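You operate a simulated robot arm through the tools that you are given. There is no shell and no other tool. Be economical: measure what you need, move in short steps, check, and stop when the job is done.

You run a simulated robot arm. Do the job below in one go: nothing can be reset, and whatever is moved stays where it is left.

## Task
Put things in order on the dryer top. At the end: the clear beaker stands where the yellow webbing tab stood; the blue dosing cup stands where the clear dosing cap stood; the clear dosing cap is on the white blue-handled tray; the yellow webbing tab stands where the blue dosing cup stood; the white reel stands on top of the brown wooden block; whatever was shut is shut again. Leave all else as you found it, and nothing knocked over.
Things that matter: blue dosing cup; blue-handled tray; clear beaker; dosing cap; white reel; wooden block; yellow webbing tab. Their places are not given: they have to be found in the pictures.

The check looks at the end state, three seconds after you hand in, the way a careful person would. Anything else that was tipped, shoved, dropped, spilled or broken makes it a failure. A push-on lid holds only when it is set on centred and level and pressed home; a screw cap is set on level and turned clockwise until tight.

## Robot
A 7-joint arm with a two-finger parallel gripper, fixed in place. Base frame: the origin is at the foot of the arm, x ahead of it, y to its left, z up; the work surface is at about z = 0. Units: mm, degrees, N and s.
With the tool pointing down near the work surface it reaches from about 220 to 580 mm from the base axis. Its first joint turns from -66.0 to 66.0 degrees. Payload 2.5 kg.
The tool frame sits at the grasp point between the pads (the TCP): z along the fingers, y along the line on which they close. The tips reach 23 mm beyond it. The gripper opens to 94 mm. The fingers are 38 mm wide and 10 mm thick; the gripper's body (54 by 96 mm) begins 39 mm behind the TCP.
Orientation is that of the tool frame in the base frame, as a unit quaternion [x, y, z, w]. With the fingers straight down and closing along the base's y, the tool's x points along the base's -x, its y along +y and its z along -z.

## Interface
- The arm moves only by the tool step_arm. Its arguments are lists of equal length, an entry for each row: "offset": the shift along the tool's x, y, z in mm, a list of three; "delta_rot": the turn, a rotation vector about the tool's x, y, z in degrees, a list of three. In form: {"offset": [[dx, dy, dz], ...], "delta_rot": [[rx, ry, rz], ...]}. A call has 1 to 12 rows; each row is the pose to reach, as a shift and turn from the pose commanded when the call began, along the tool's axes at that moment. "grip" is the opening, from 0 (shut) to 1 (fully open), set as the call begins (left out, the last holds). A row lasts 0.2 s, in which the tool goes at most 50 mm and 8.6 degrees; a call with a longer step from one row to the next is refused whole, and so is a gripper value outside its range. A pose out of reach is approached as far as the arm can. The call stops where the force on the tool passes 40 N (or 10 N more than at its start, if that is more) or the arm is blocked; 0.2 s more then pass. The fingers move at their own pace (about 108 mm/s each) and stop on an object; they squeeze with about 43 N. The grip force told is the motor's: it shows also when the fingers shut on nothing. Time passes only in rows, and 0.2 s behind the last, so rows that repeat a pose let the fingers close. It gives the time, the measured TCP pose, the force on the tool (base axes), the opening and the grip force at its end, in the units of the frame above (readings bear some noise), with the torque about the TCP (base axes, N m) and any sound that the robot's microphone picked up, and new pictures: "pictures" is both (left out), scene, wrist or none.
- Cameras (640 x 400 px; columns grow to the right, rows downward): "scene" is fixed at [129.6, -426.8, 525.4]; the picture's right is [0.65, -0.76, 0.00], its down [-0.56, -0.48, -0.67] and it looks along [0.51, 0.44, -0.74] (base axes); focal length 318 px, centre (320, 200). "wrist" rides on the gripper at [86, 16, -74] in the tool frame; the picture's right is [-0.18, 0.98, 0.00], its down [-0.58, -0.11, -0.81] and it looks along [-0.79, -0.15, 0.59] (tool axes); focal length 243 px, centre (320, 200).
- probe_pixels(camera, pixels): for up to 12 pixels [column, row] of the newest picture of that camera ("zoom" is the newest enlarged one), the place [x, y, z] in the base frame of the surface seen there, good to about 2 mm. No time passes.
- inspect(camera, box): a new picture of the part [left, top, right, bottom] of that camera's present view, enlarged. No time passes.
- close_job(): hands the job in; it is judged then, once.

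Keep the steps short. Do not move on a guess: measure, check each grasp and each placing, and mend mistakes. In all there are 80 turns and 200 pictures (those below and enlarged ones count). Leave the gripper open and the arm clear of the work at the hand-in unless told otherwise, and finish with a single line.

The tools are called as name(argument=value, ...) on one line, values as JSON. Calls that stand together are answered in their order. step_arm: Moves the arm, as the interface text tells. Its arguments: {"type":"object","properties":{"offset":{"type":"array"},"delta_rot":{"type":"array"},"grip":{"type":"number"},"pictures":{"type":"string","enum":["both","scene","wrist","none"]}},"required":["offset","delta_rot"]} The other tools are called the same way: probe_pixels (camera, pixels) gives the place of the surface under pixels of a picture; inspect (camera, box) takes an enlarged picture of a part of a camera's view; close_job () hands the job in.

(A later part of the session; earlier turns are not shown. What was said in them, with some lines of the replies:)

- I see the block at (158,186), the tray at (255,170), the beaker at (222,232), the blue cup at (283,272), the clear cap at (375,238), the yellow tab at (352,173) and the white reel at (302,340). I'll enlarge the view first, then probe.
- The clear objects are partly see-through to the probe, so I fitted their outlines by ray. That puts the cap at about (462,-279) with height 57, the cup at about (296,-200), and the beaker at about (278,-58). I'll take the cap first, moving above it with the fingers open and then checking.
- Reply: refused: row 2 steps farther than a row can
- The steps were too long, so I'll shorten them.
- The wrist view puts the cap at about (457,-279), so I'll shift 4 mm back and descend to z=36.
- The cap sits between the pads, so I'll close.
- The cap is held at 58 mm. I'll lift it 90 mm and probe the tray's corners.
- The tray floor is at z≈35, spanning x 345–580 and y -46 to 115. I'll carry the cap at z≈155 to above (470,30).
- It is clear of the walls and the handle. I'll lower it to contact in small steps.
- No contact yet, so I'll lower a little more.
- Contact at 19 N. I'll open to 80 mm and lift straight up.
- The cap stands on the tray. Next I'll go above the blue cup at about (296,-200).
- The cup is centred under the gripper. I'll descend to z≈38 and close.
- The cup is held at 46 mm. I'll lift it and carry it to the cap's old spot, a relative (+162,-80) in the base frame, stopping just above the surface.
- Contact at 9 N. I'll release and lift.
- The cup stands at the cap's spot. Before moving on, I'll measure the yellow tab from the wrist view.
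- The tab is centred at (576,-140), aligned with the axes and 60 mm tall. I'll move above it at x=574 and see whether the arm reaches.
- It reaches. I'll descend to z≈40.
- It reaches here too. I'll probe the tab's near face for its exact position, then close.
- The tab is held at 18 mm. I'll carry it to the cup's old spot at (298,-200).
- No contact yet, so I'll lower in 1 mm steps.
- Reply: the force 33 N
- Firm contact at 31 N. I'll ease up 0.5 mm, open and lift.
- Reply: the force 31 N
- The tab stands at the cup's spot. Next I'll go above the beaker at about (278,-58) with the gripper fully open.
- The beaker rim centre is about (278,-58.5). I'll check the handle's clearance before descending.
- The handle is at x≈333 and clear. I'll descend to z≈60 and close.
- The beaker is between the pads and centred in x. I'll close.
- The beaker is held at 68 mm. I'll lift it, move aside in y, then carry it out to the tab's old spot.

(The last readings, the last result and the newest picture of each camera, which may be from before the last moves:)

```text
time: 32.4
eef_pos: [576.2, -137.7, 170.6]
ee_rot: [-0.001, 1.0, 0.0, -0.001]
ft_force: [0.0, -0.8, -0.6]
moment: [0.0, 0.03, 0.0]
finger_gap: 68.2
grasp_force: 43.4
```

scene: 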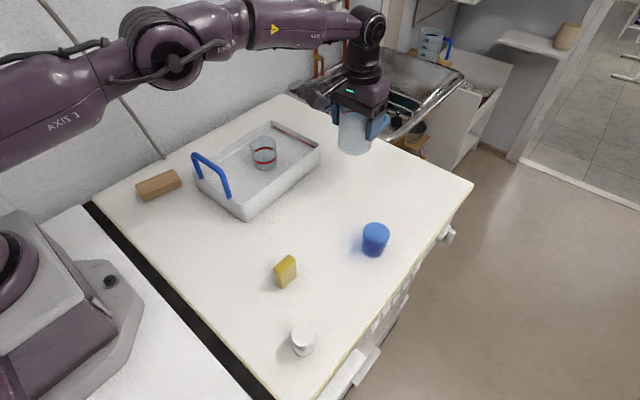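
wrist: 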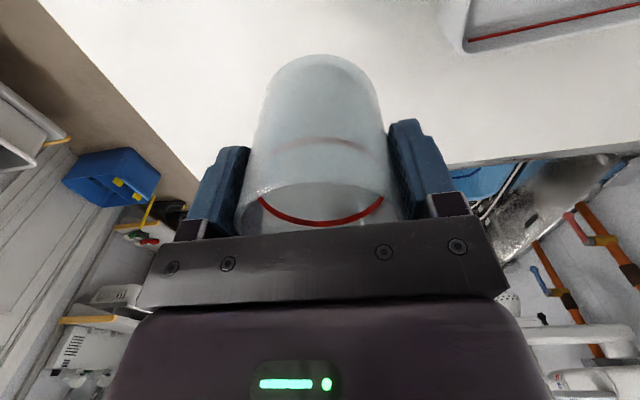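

It is over the spot. I'll lower it to about 4 mm above the surface, then ease down.

step_arm(offset=[[0, 0, 40], [0, 0, 75], [0, 0, 98], [0, 0, 106], [0, 0, 106]], delta_rot=[[0, 0, 0], [0, 0, 0], [0, 0, 0], [0, 0, 0], [0, 0, 0]])

step_arm(offset=[[0, 0, 1.5], [0, 0, 3], [0, 0, 3]], delta_rot=[[0, 0, 0], [0, 0, 0], [0, 0, 0]], pictures="none")

```text
time: 33.6
eef_pos: [576.5, -139.5, 65.0]
ee_rot: [0.0, 1.0, 0.0, 0.0]
ft_force: [0.1, 0.7, -1.1]
moment: [0.0, 0.01, -0.01]
finger_gap: 68.2
grasp_force: 43.1
```

scene: 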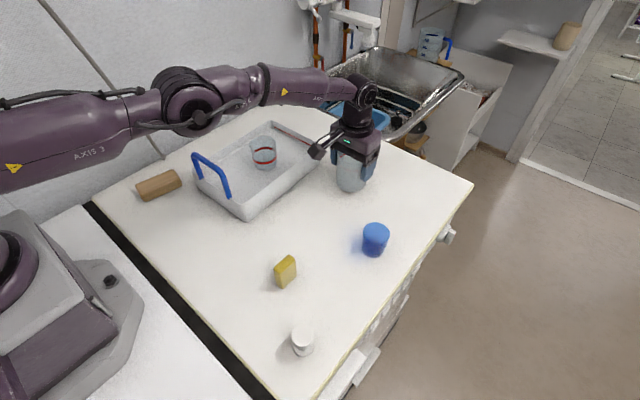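
wrist: 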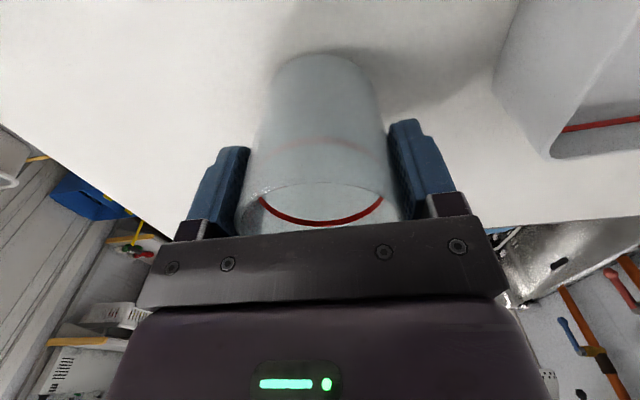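

```text
time: 34.4
eef_pos: [576.2, -140.2, 61.6]
ee_rot: [0.0, 1.0, -0.001, 0.0]
ft_force: [-0.9, -0.1, -0.6]
moment: [-0.01, -0.01, -0.03]
finger_gap: 68.4
grasp_force: 42.7
```

No contact yet. I'll go on in millimetre steps.

step_arm(offset=[[0, 0, 1], [0, 0, 1.5], [0, 0, 1.5]], delta_rot=[[0, 0, 0], [0, 0, 0], [0, 0, 0]], pictures="none")

```text
time: 35.2
eef_pos: [576.0, -139.8, 60.4]
ee_rot: [0.0, 1.0, 0.0, 0.0]
ft_force: [-0.1, -0.5, -0.5]
moment: [-0.04, -0.03, -0.01]
finger_gap: 68.4
grasp_force: 42.8
```

step_arm(offset=[[0, 0, 0.7], [0, 0, 1.2], [0, 0, 1.2]], delta_rot=[[0, 0, 0], [0, 0, 0], [0, 0, 0]], pictures="none")

```text
time: 36.0
eef_pos: [576.6, -139.2, 58.5]
ee_rot: [0.0, 1.0, -0.001, 0.001]
ft_force: [-5.1, 0.9, 13.2]
moment: [0.1, 0.3, 0.05]
finger_gap: 68.3
grasp_force: 43.3
```

Contact at 13 N. I'll open fully and lift.

step_arm(offset=[[0, 0, 0], [0, 0, 0], [0, 0, -20], [0, 0, -60], [0, 0, -105]], delta_rot=[[0, 0, 0], [0, 0, 0], [0, 0, 0], [0, 0, 0], [0, 0, 0]], grip=1)

```text
time: 37.2
eef_pos: [577.4, -137.1, 163.1]
ee_rot: [0.0, 1.0, -0.001, 0.0]
ft_force: [0.7, -0.1, 0.8]
moment: [-0.01, -0.01, -0.03]
finger_gap: 93.9
grasp_force: 0.0
```

scene: 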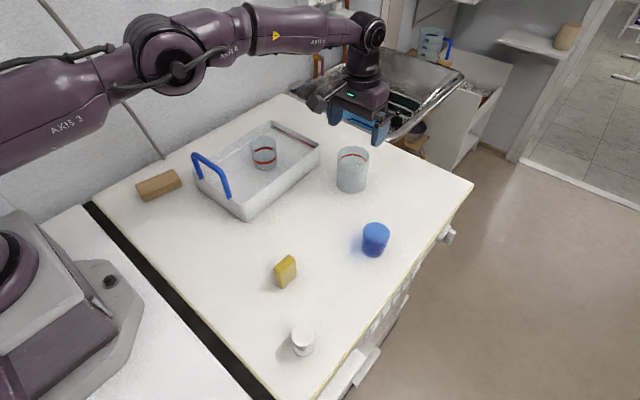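
wrist: 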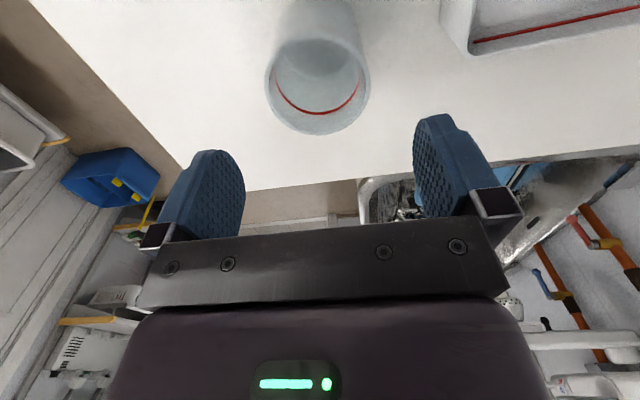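

The beaker stands at the tab's spot. Now I'll measure the block and the reel.

inspect(camera="scene", box=[128, 160, 192, 210])

inspect(camera="scene", box=[278, 315, 326, 365])

probe_pixels(camera="scene", pixels=[[138, 183], [168, 172], [179, 178], [147, 192], [158, 180], [146, 198], [180, 186], [140, 190]])

probe_pixels(camera="scene", pixels=[[302, 332], [293, 333], [311, 333], [302, 325], [302, 340], [302, 347], [302, 352], [312, 347], [294, 348], [306, 345]])

```text
8.00 times, centred on (160, 185) of scene
```

zoom: 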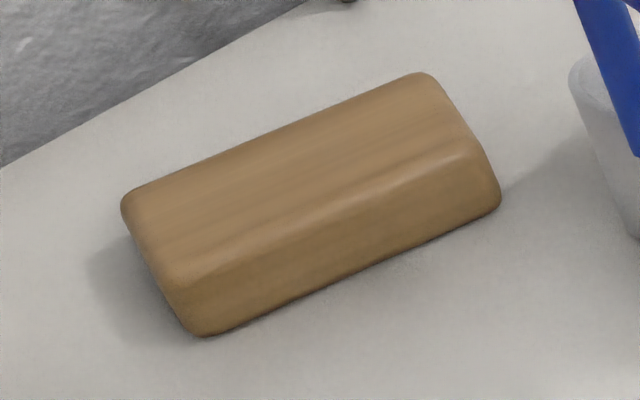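

```text
8.00 times, centred on (302, 340) of scene
```

zoom: 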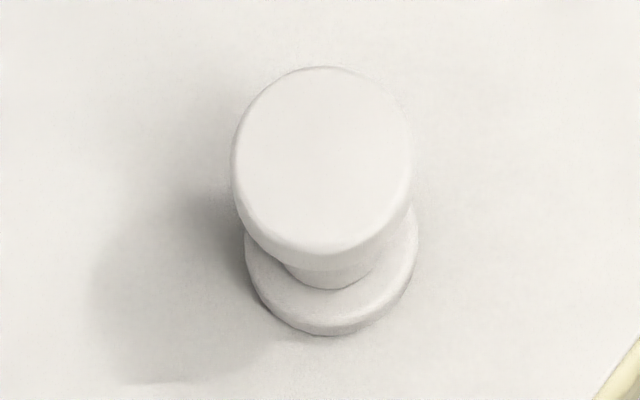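

```text
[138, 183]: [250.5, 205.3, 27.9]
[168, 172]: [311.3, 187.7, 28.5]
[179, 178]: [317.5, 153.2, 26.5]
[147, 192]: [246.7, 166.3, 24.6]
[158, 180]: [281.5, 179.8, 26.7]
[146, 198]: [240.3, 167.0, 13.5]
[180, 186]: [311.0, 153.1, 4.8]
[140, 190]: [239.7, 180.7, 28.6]
```

```text
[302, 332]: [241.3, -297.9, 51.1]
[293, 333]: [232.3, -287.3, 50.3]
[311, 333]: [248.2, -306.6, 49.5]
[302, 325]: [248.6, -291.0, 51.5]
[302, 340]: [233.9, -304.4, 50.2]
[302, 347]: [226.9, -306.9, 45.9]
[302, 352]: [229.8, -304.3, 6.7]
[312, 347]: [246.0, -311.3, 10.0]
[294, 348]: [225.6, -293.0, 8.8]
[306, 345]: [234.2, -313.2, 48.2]
```

Reel: centre about (239,-298), height 51, diameter about 34. Block: near (280,179), top at z≈27, turned about -12°. I'll fly over the block, high above the tray, for a wrist view.

step_arm(offset=[[20, 20, -30], [50, 55, -40], [80, 90, -40], [110, 125, -40], [140, 160, -40], [170, 195, -40], [200, 230, -40], [228, 265, -40], [256, 295, -40], [286, 319, -40], [286, 319, -40]], delta_rot=[[0, 0, 0], [0, 0, 0], [0, 0, 0], [0, 0, 0], [0, 0, 0], [0, 0, 0], [0, 0, 0], [0, 0, 0], [0, 0, 0], [0, 0, 0], [0, 0, 0]], grip=0.6)

```text
time: 39.6
eef_pos: [289.5, 179.1, 201.8]
ee_rot: [0.0, 1.0, 0.0, 0.001]
ft_force: [-0.1, -0.1, -0.4]
moment: [-0.03, -0.01, -0.02]
finger_gap: 56.3
grasp_force: 0.1
```

scene: 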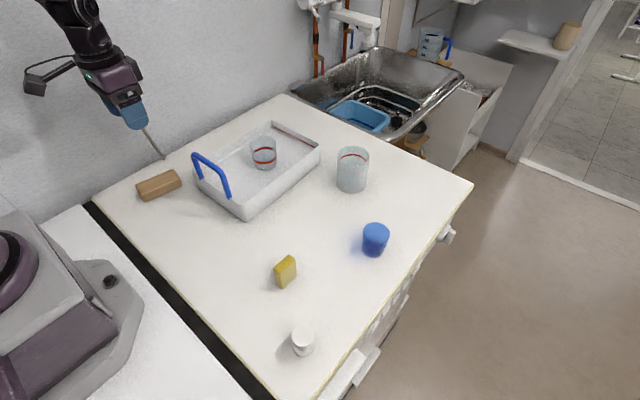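
wrist: 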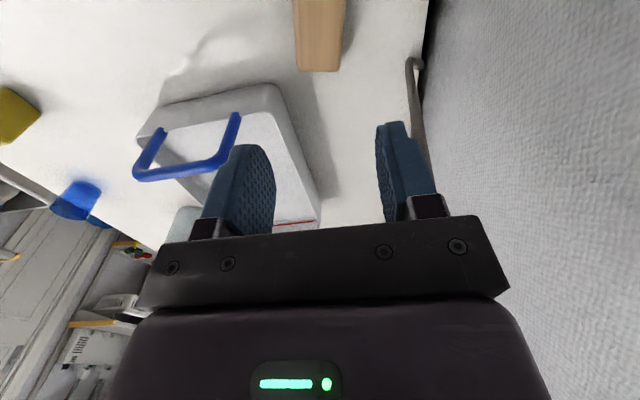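

I'll probe the block and the wall from here.

probe_pixels(camera="wrist", pixels=[[300, 10], [320, 10], [338, 10], [300, 50], [320, 50], [336, 50], [303, 68], [320, 71], [336, 68], [425, 40], [450, 60], [412, 66]])

inspect(camera="wrist", box=[260, 0, 440, 112])

```text
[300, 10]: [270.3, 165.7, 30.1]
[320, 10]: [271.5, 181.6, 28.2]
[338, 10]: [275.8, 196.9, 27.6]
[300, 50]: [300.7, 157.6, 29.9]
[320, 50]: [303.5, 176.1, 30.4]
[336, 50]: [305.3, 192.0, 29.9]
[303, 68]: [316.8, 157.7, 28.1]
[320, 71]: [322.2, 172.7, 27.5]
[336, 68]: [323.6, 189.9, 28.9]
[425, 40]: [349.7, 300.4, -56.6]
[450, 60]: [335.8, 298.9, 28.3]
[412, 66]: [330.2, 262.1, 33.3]
```

```text
3.56 times, centred on (350, 56) of wrist
```

zoom: 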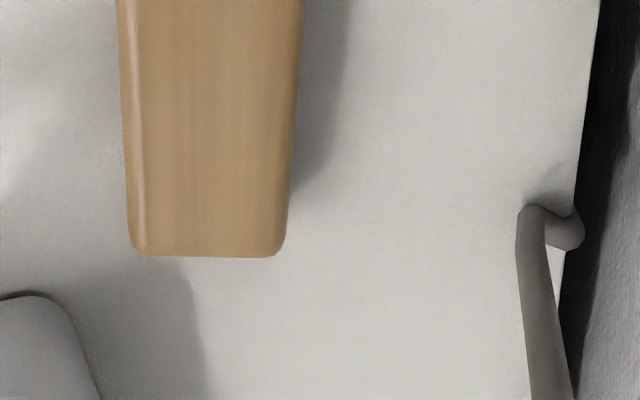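

The block's top is at z≈29, centred at about (281,180). Now I'll go to the reel at (239,-298), staying high over the handle.

step_arm(offset=[[0, -45, 0], [0, -92, 0], [0, -139, 0], [0, -186, 0], [0, -233, 0], [0, -280, 0], [5, -326, 0], [20, -370, 0], [35, -413, 0], [45, -445, 30], [51, -477, 55], [51, -477, 75]], delta_rot=[[0, 0, 0], [0, 0, 0], [0, 0, 0], [0, 0, 0], [0, 0, 0], [0, 0, 0], [0, 0, 0], [0, 0, 0], [0, 0, 0], [0, 0, 0], [0, 0, 0], [0, 0, 0]])

```text
time: 42.2
eef_pos: [239.9, -298.5, 127.6]
ee_rot: [-0.001, 1.0, 0.001, 0.0]
ft_force: [0.3, 0.1, -0.7]
moment: [-0.02, 0.03, 0.02]
finger_gap: 56.1
grasp_force: 0.1
```

scene: 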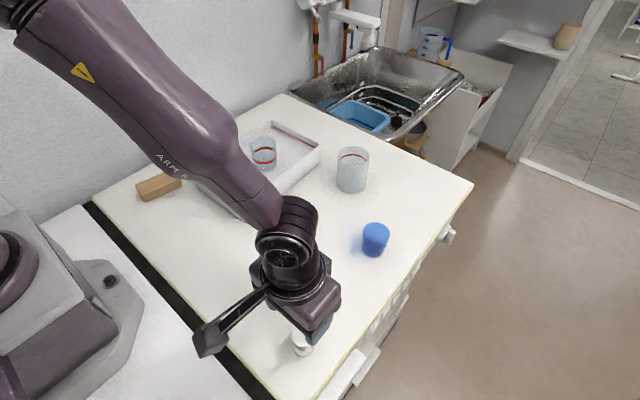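
wrist: 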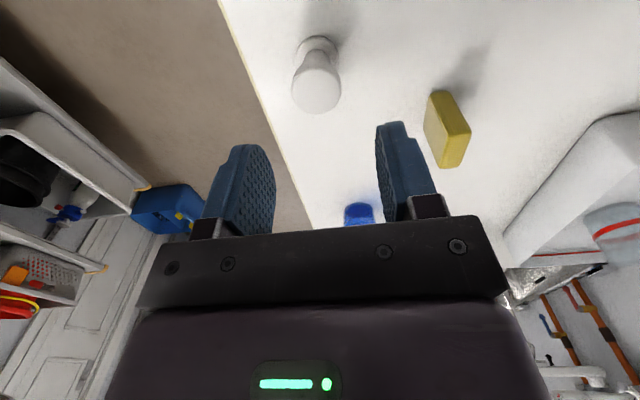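

I'll probe the reel's top disc for its exact centre.

probe_pixels(camera="wrist", pixels=[[296, 90], [337, 90], [317, 90], [317, 108], [317, 70], [300, 50], [335, 50], [316, 37]])

inspect(camera="wrist", box=[276, 20, 356, 130])

```text
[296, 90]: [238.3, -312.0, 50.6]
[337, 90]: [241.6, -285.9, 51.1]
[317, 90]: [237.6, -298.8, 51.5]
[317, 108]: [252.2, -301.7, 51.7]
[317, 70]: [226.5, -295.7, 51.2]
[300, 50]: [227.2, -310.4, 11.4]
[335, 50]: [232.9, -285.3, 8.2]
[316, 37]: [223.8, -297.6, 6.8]
```

```text
3.64 times, centred on (316, 75) of wrist
```

zoom: 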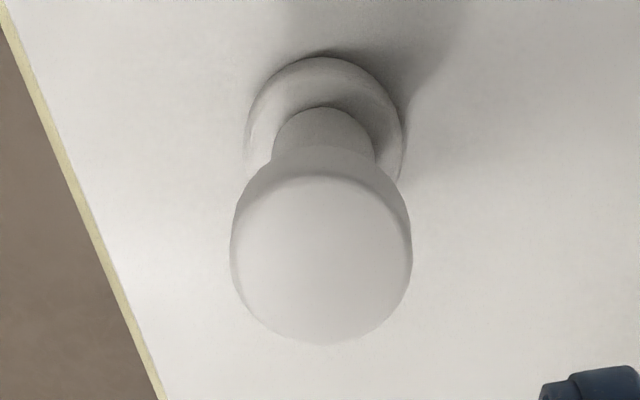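

The centre matches the TCP, at about (239.5,-298.8). I'll descend to z≈29 and close.

step_arm(offset=[[-0.5, 0, 40], [-0.5, 0, 75], [-0.5, 0, 98], [-0.5, 0, 98]], delta_rot=[[0, 0, 0], [0, 0, 0], [0, 0, 0], [0, 0, 0]], pictures="wrist")

step_arm(offset=[[0, 0, 0], [0, 0, 0], [0, 0, 0]], delta_rot=[[0, 0, 0], [0, 0, 0], [0, 0, 0]], grip=0)

```text
time: 43.2
eef_pos: [237.5, -295.7, 27.3]
ee_rot: [0.0, 1.0, 0.0, 0.0]
ft_force: [-0.2, -0.4, 0.2]
moment: [0.03, -0.02, -0.01]
finger_gap: 56.2
grasp_force: 0.0
```

wrist: 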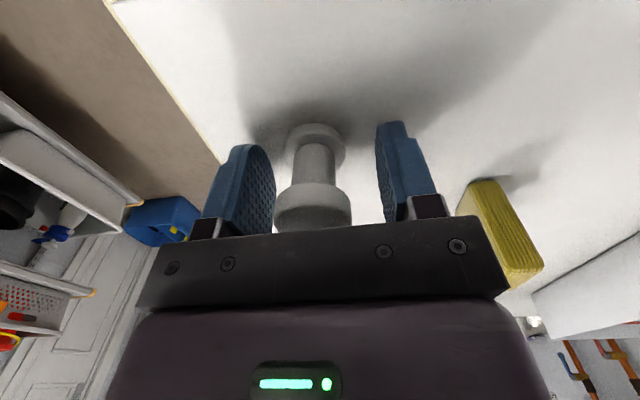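

```text
time: 44.0
eef_pos: [238.6, -296.0, 26.9]
ee_rot: [-0.001, 1.0, 0.0, 0.0]
ft_force: [0.2, -0.3, 0.3]
moment: [-0.01, -0.02, -0.01]
finger_gap: 32.3
grasp_force: 43.3
```

scene: 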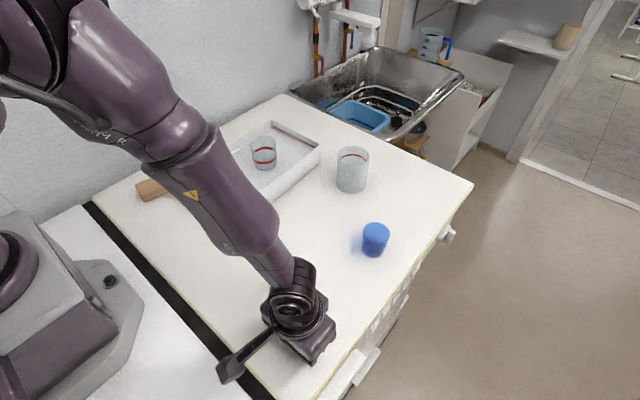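
wrist: 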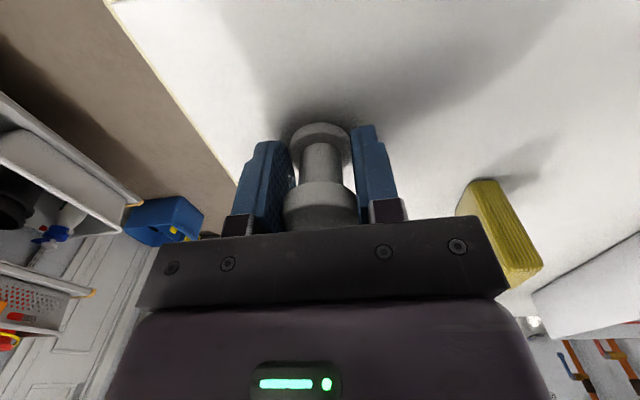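

The reel is held at 32 mm. I'll lift it high and carry it back over to the block.

step_arm(offset=[[0, 0, -45], [-10, 18, -85], [-24, 50, -115], [-38, 92, -130], [-44, 139, -140], [-44, 186, -155], [-44, 233, -165], [-44, 280, -165], [-44, 327, -165], [-44, 374, -165], [-42, 421, -165], [-40.5, 468, -165]], delta_rot=[[0, 0, 0], [0, 0, 0], [0, 0, 0], [0, 0, 0], [0, 0, 0], [0, 0, 0], [0, 0, 0], [0, 0, 0], [0, 0, 0], [0, 0, 0], [0, 0, 0], [0, 0, 0]], pictures="none")

step_arm(offset=[[0, 10, 0], [0, 10, 40], [0, 10, 80], [0, 10, 80]], delta_rot=[[0, 0, 0], [0, 0, 0], [0, 0, 0], [0, 0, 0]])

```text
time: 46.6
eef_pos: [280.7, 173.4, 193.7]
ee_rot: [-0.001, 1.0, 0.0, 0.0]
ft_force: [0.8, 0.2, 0.2]
moment: [0.0, -0.01, -0.02]
finger_gap: 32.0
grasp_force: 42.9
```

```text
time: 47.6
eef_pos: [278.0, 182.6, 114.2]
ee_rot: [0.0, 1.0, 0.0, 0.0]
ft_force: [-0.3, 0.2, 0.7]
moment: [0.01, -0.03, -0.02]
finger_gap: 32.2
grasp_force: 43.0
```

scene: 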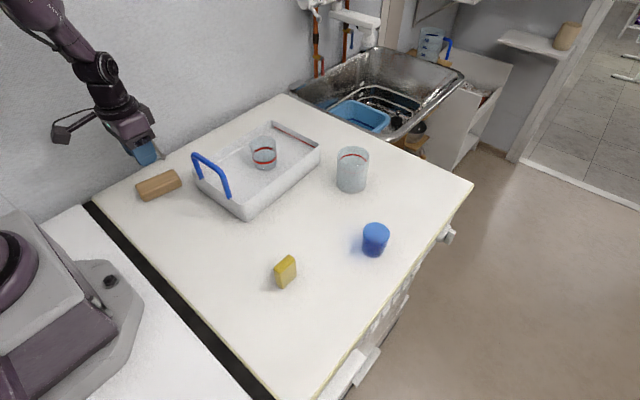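
wrist: 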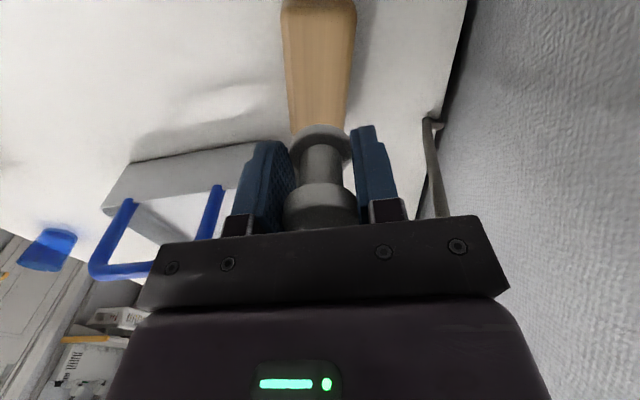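

The block is visible behind the reel. I'll probe its edges and its near end.

probe_pixels(camera="wrist", pixels=[[283, 15], [318, 5], [354, 15], [283, 30], [353, 30], [290, 80], [349, 80], [295, 115], [346, 115], [318, 110], [318, 60], [318, 12]])

inspect(camera="wrist", box=[240, 0, 400, 160])

```text
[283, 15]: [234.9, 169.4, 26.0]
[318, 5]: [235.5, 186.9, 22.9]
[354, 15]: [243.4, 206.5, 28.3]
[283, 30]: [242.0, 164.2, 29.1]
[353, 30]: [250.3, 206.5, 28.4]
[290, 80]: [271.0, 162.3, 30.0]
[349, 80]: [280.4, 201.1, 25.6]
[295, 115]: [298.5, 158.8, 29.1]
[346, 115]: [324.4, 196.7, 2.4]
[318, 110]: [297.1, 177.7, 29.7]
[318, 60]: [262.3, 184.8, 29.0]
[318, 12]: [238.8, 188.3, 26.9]
```

```text
2.50 times, centred on (320, 80) of wrist
```

zoom: 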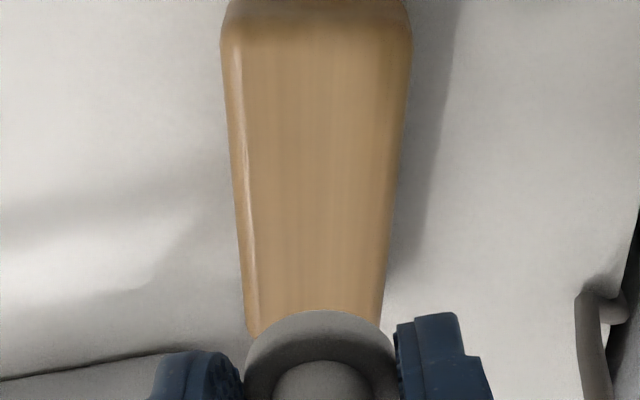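

The block centre is about (279.5,181). I'll take repeat pose readings before lowering.

step_arm(offset=[[0, 0, 20], [0, 0, 30], [0, 0, 30]], delta_rot=[[0, 0, 0], [0, 0, 0], [0, 0, 0]])

step_arm(offset=[[0, 0, 0]], delta_rot=[[0, 0, 0]], pictures="none")

step_arm(offset=[[0, 0, 0]], delta_rot=[[0, 0, 0]], pictures="none")

```text
time: 48.4
eef_pos: [279.0, 181.3, 84.0]
ee_rot: [0.0, 1.0, 0.0, 0.0]
ft_force: [-0.5, 0.0, -0.9]
moment: [0.0, 0.0, 0.0]
finger_gap: 32.3
grasp_force: 42.6
```

scene: 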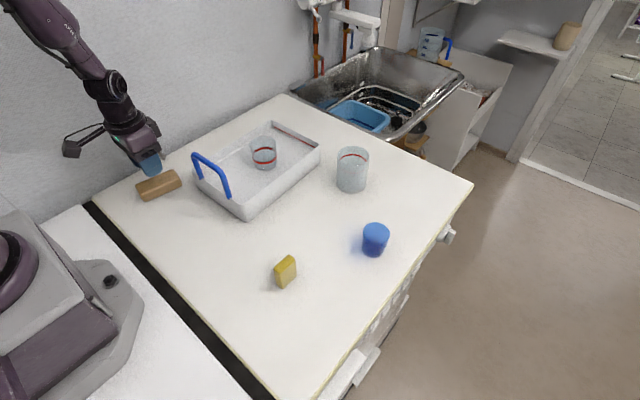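
wrist: 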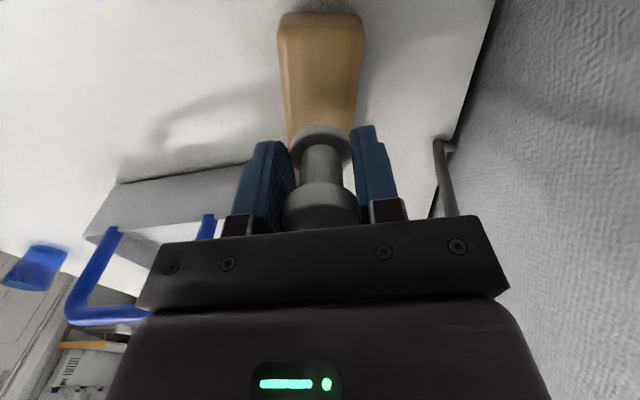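

```text
time: 48.8
eef_pos: [278.5, 179.9, 84.4]
ee_rot: [0.0, 1.0, 0.0, 0.0]
ft_force: [0.5, -0.2, -0.9]
moment: [0.01, 0.0, 0.03]
finger_gap: 32.3
grasp_force: 43.1
```

```text
time: 49.2
eef_pos: [279.1, 180.9, 84.8]
ee_rot: [0.0, 1.0, -0.001, 0.001]
ft_force: [-0.2, 0.5, -0.4]
moment: [0.02, -0.01, 0.01]
finger_gap: 32.5
grasp_force: 42.7
```

The mean pose is (279,180.7), which is centred. I'll lower it to about 3 mm above contact.

step_arm(offset=[[0, 0, 15], [0, 0, 24], [0, 0, 24]], delta_rot=[[0, 0, 0], [0, 0, 0], [0, 0, 0]])

step_arm(offset=[[0, 0, 1], [0, 0, 2], [0, 0, 2]], delta_rot=[[0, 0, 0], [0, 0, 0], [0, 0, 0]], pictures="none")

```text
time: 50.0
eef_pos: [279.0, 180.3, 60.8]
ee_rot: [0.0, 1.0, 0.0, 0.0]
ft_force: [0.0, -0.4, -1.0]
moment: [-0.01, 0.03, 0.02]
finger_gap: 32.0
grasp_force: 43.1
```

scene: 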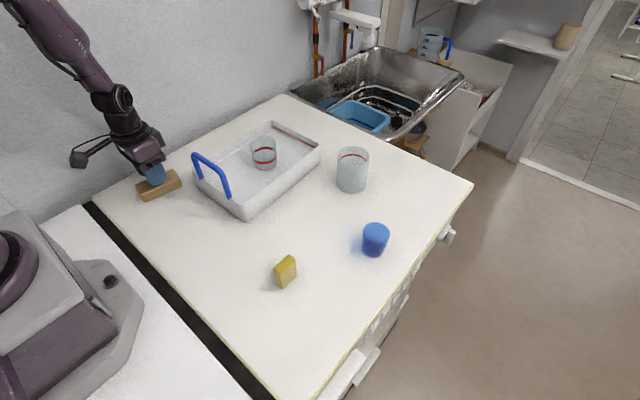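
wrist: 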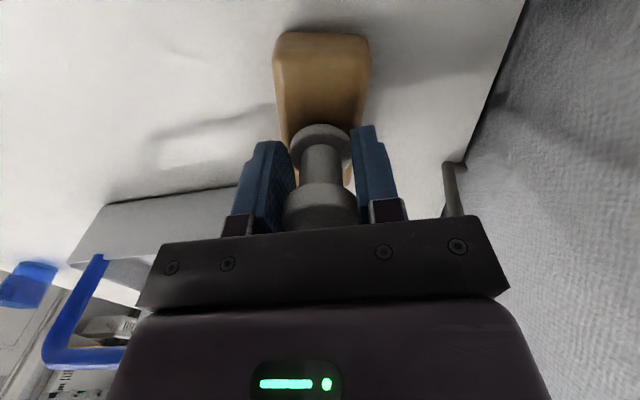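

```text
time: 50.8
eef_pos: [278.5, 179.5, 58.6]
ee_rot: [-0.001, 1.0, 0.0, -0.001]
ft_force: [-0.5, -0.1, -0.7]
moment: [0.03, -0.01, 0.01]
finger_gap: 32.2
grasp_force: 43.6
```

No contact yet, so I'll go 1 mm at a time.

step_arm(offset=[[0, 0, 0.7], [0, 0, 1.2], [0, 0, 1.2]], delta_rot=[[0, 0, 0], [0, 0, 0], [0, 0, 0]], pictures="none")

```text
time: 51.6
eef_pos: [281.2, 179.9, 57.2]
ee_rot: [0.0, 1.0, 0.0, 0.0]
ft_force: [-0.6, 0.4, -0.5]
moment: [0.01, 0.0, 0.03]
finger_gap: 32.0
grasp_force: 42.6
```

step_arm(offset=[[0, 0, 0.7], [0, 0, 1.2], [0, 0, 1.2]], delta_rot=[[0, 0, 0], [0, 0, 0], [0, 0, 0]], pictures="wrist")

```text
time: 52.4
eef_pos: [279.0, 180.0, 56.3]
ee_rot: [0.0, 1.0, 0.0, 0.0]
ft_force: [0.0, -0.8, -0.7]
moment: [-0.02, 0.01, 0.01]
finger_gap: 32.5
grasp_force: 43.4
```

wrist: 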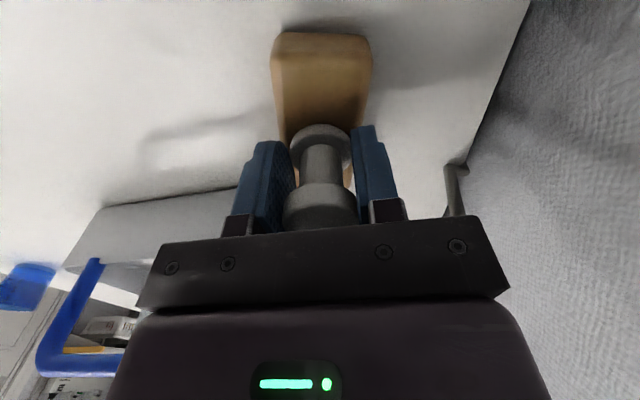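

step_arm(offset=[[0, 0, 0.6], [0, 0, 1.2], [0, 0, 1.2]], delta_rot=[[0, 0, 0], [0, 0, 0], [0, 0, 0]], pictures="none")

```text
time: 53.2
eef_pos: [278.7, 182.2, 56.8]
ee_rot: [0.0, 1.0, 0.0, 0.001]
ft_force: [-3.0, -4.5, 19.8]
moment: [-0.13, 0.1, 0.03]
finger_gap: 32.2
grasp_force: 43.3
```

Contact at 20 N. I'll open and lift straight up.

step_arm(offset=[[0, 0, 0], [0, 0, 0], [0, 0, -20], [0, 0, -60], [0, 0, -105], [0, 0, -150]], delta_rot=[[0, 0, 0], [0, 0, 0], [0, 0, 0], [0, 0, 0], [0, 0, 0], [0, 0, 0]], grip=0.65)

inspect(camera="scene", box=[120, 130, 220, 210])

```text
time: 54.6
eef_pos: [281.0, 181.6, 206.5]
ee_rot: [-0.001, 1.0, -0.001, -0.001]
ft_force: [0.0, -0.5, -1.0]
moment: [-0.01, -0.01, 0.02]
finger_gap: 60.9
grasp_force: 0.1
```

scene: 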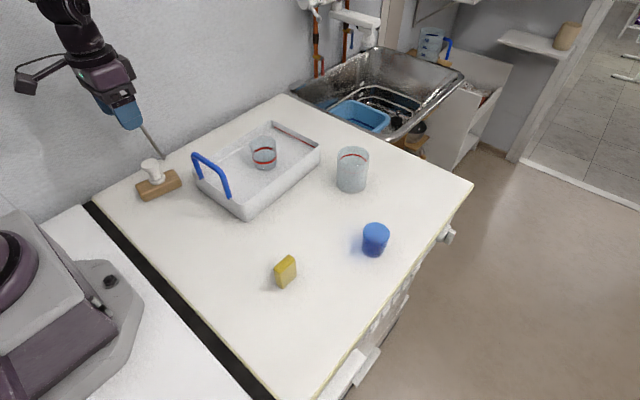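
wrist: 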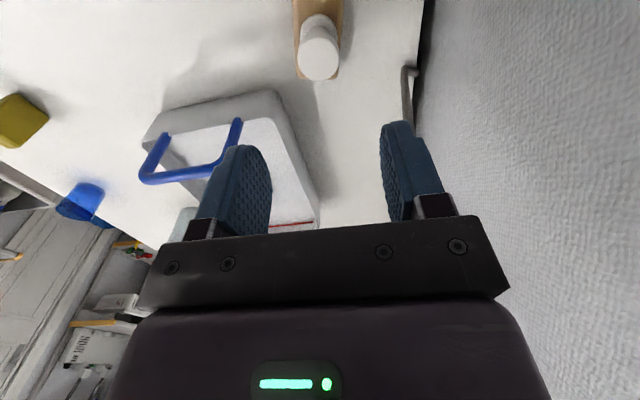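

```text
5.00 times, centred on (170, 170) of scene
```

zoom: 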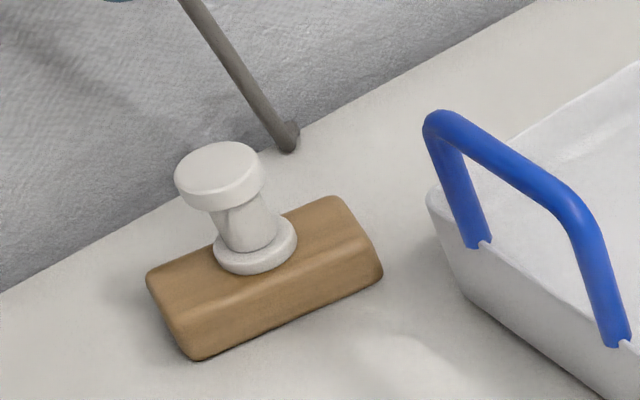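

The reel stands level and centred on the block. I'll check the other placings in one enlarged view.

inspect(camera="scene", box=[240, 130, 420, 300])

probe_pixels(camera="scene", pixels=[[280, 276], [284, 282], [292, 272], [286, 262], [278, 270], [374, 254], [352, 189]])

```text
2.35 times, centred on (330, 215) of scene
```

zoom: 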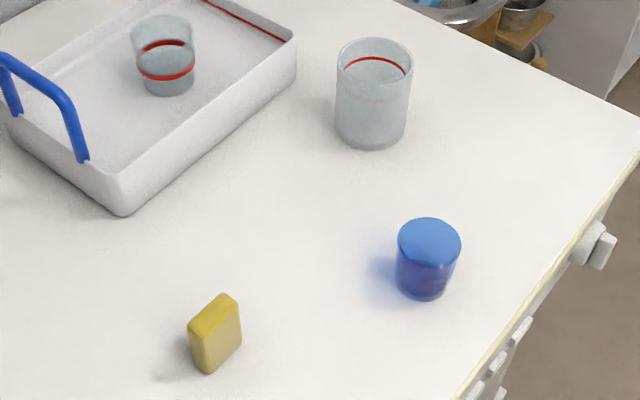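

```text
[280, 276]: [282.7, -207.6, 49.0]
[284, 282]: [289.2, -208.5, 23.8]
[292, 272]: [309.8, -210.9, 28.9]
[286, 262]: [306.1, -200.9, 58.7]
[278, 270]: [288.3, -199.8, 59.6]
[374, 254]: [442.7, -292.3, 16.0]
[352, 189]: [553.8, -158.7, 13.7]
```

Everything matches its target: the tab is at (298,-200), the beaker and cup are on their spots, and the cap is upright on the tray. I'll move the arm clear and open the gripper fully.

step_arm(offset=[[0, 0, -40], [0, -40, -80], [-20, -80, -80], [-20, -80, -80]], delta_rot=[[0, 0, 0], [0, 0, 0], [0, 0, 0], [0, 0, 0]], pictures="none")

step_arm(offset=[[0, 0, 0], [0, 0, 0]], delta_rot=[[0, 0, 0], [0, 0, 0]], grip=1, pictures="scene")

```text
refused: row 2 steps farther than a row can; nothing moved
```

```text
time: 55.2
eef_pos: [281.0, 183.1, 206.4]
ee_rot: [0.0, 1.0, 0.0, 0.0]
ft_force: [0.6, 0.1, -0.2]
moment: [0.02, -0.02, 0.03]
finger_gap: 94.0
grasp_force: 0.0
```

scene: 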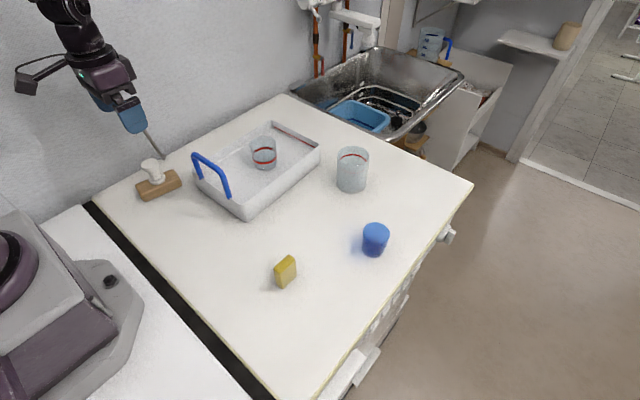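

The gripper is open, but the move was refused for step length. I'll raise the arm in shorter steps.

step_arm(offset=[[0, 0, -35], [0, 0, -70], [0, -40, -80], [0, -80, -80], [0, -80, -80]], delta_rot=[[0, 0, 0], [0, 0, 0], [0, 0, 0], [0, 0, 0], [0, 0, 0]], pictures="scene")

```text
time: 56.4
eef_pos: [279.3, 98.0, 285.8]
ee_rot: [-0.001, 1.0, 0.0, 0.0]
ft_force: [0.6, 0.8, 0.2]
moment: [0.01, 0.01, 0.0]
finger_gap: 94.2
grasp_force: 0.1
```

scene: 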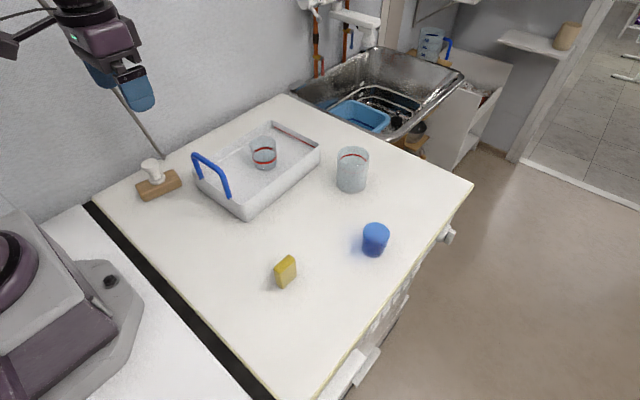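

All is in place, the arm is clear and the gripper is open, so I'm handing in.

close_job()

```text
The job is handed in.
```

The beaker, dosing cup, dosing cap, webbing tab and reel are all at their asked-for places and standing upright; I saw nothing that had been shut, the gripper is open and the arm is clear.
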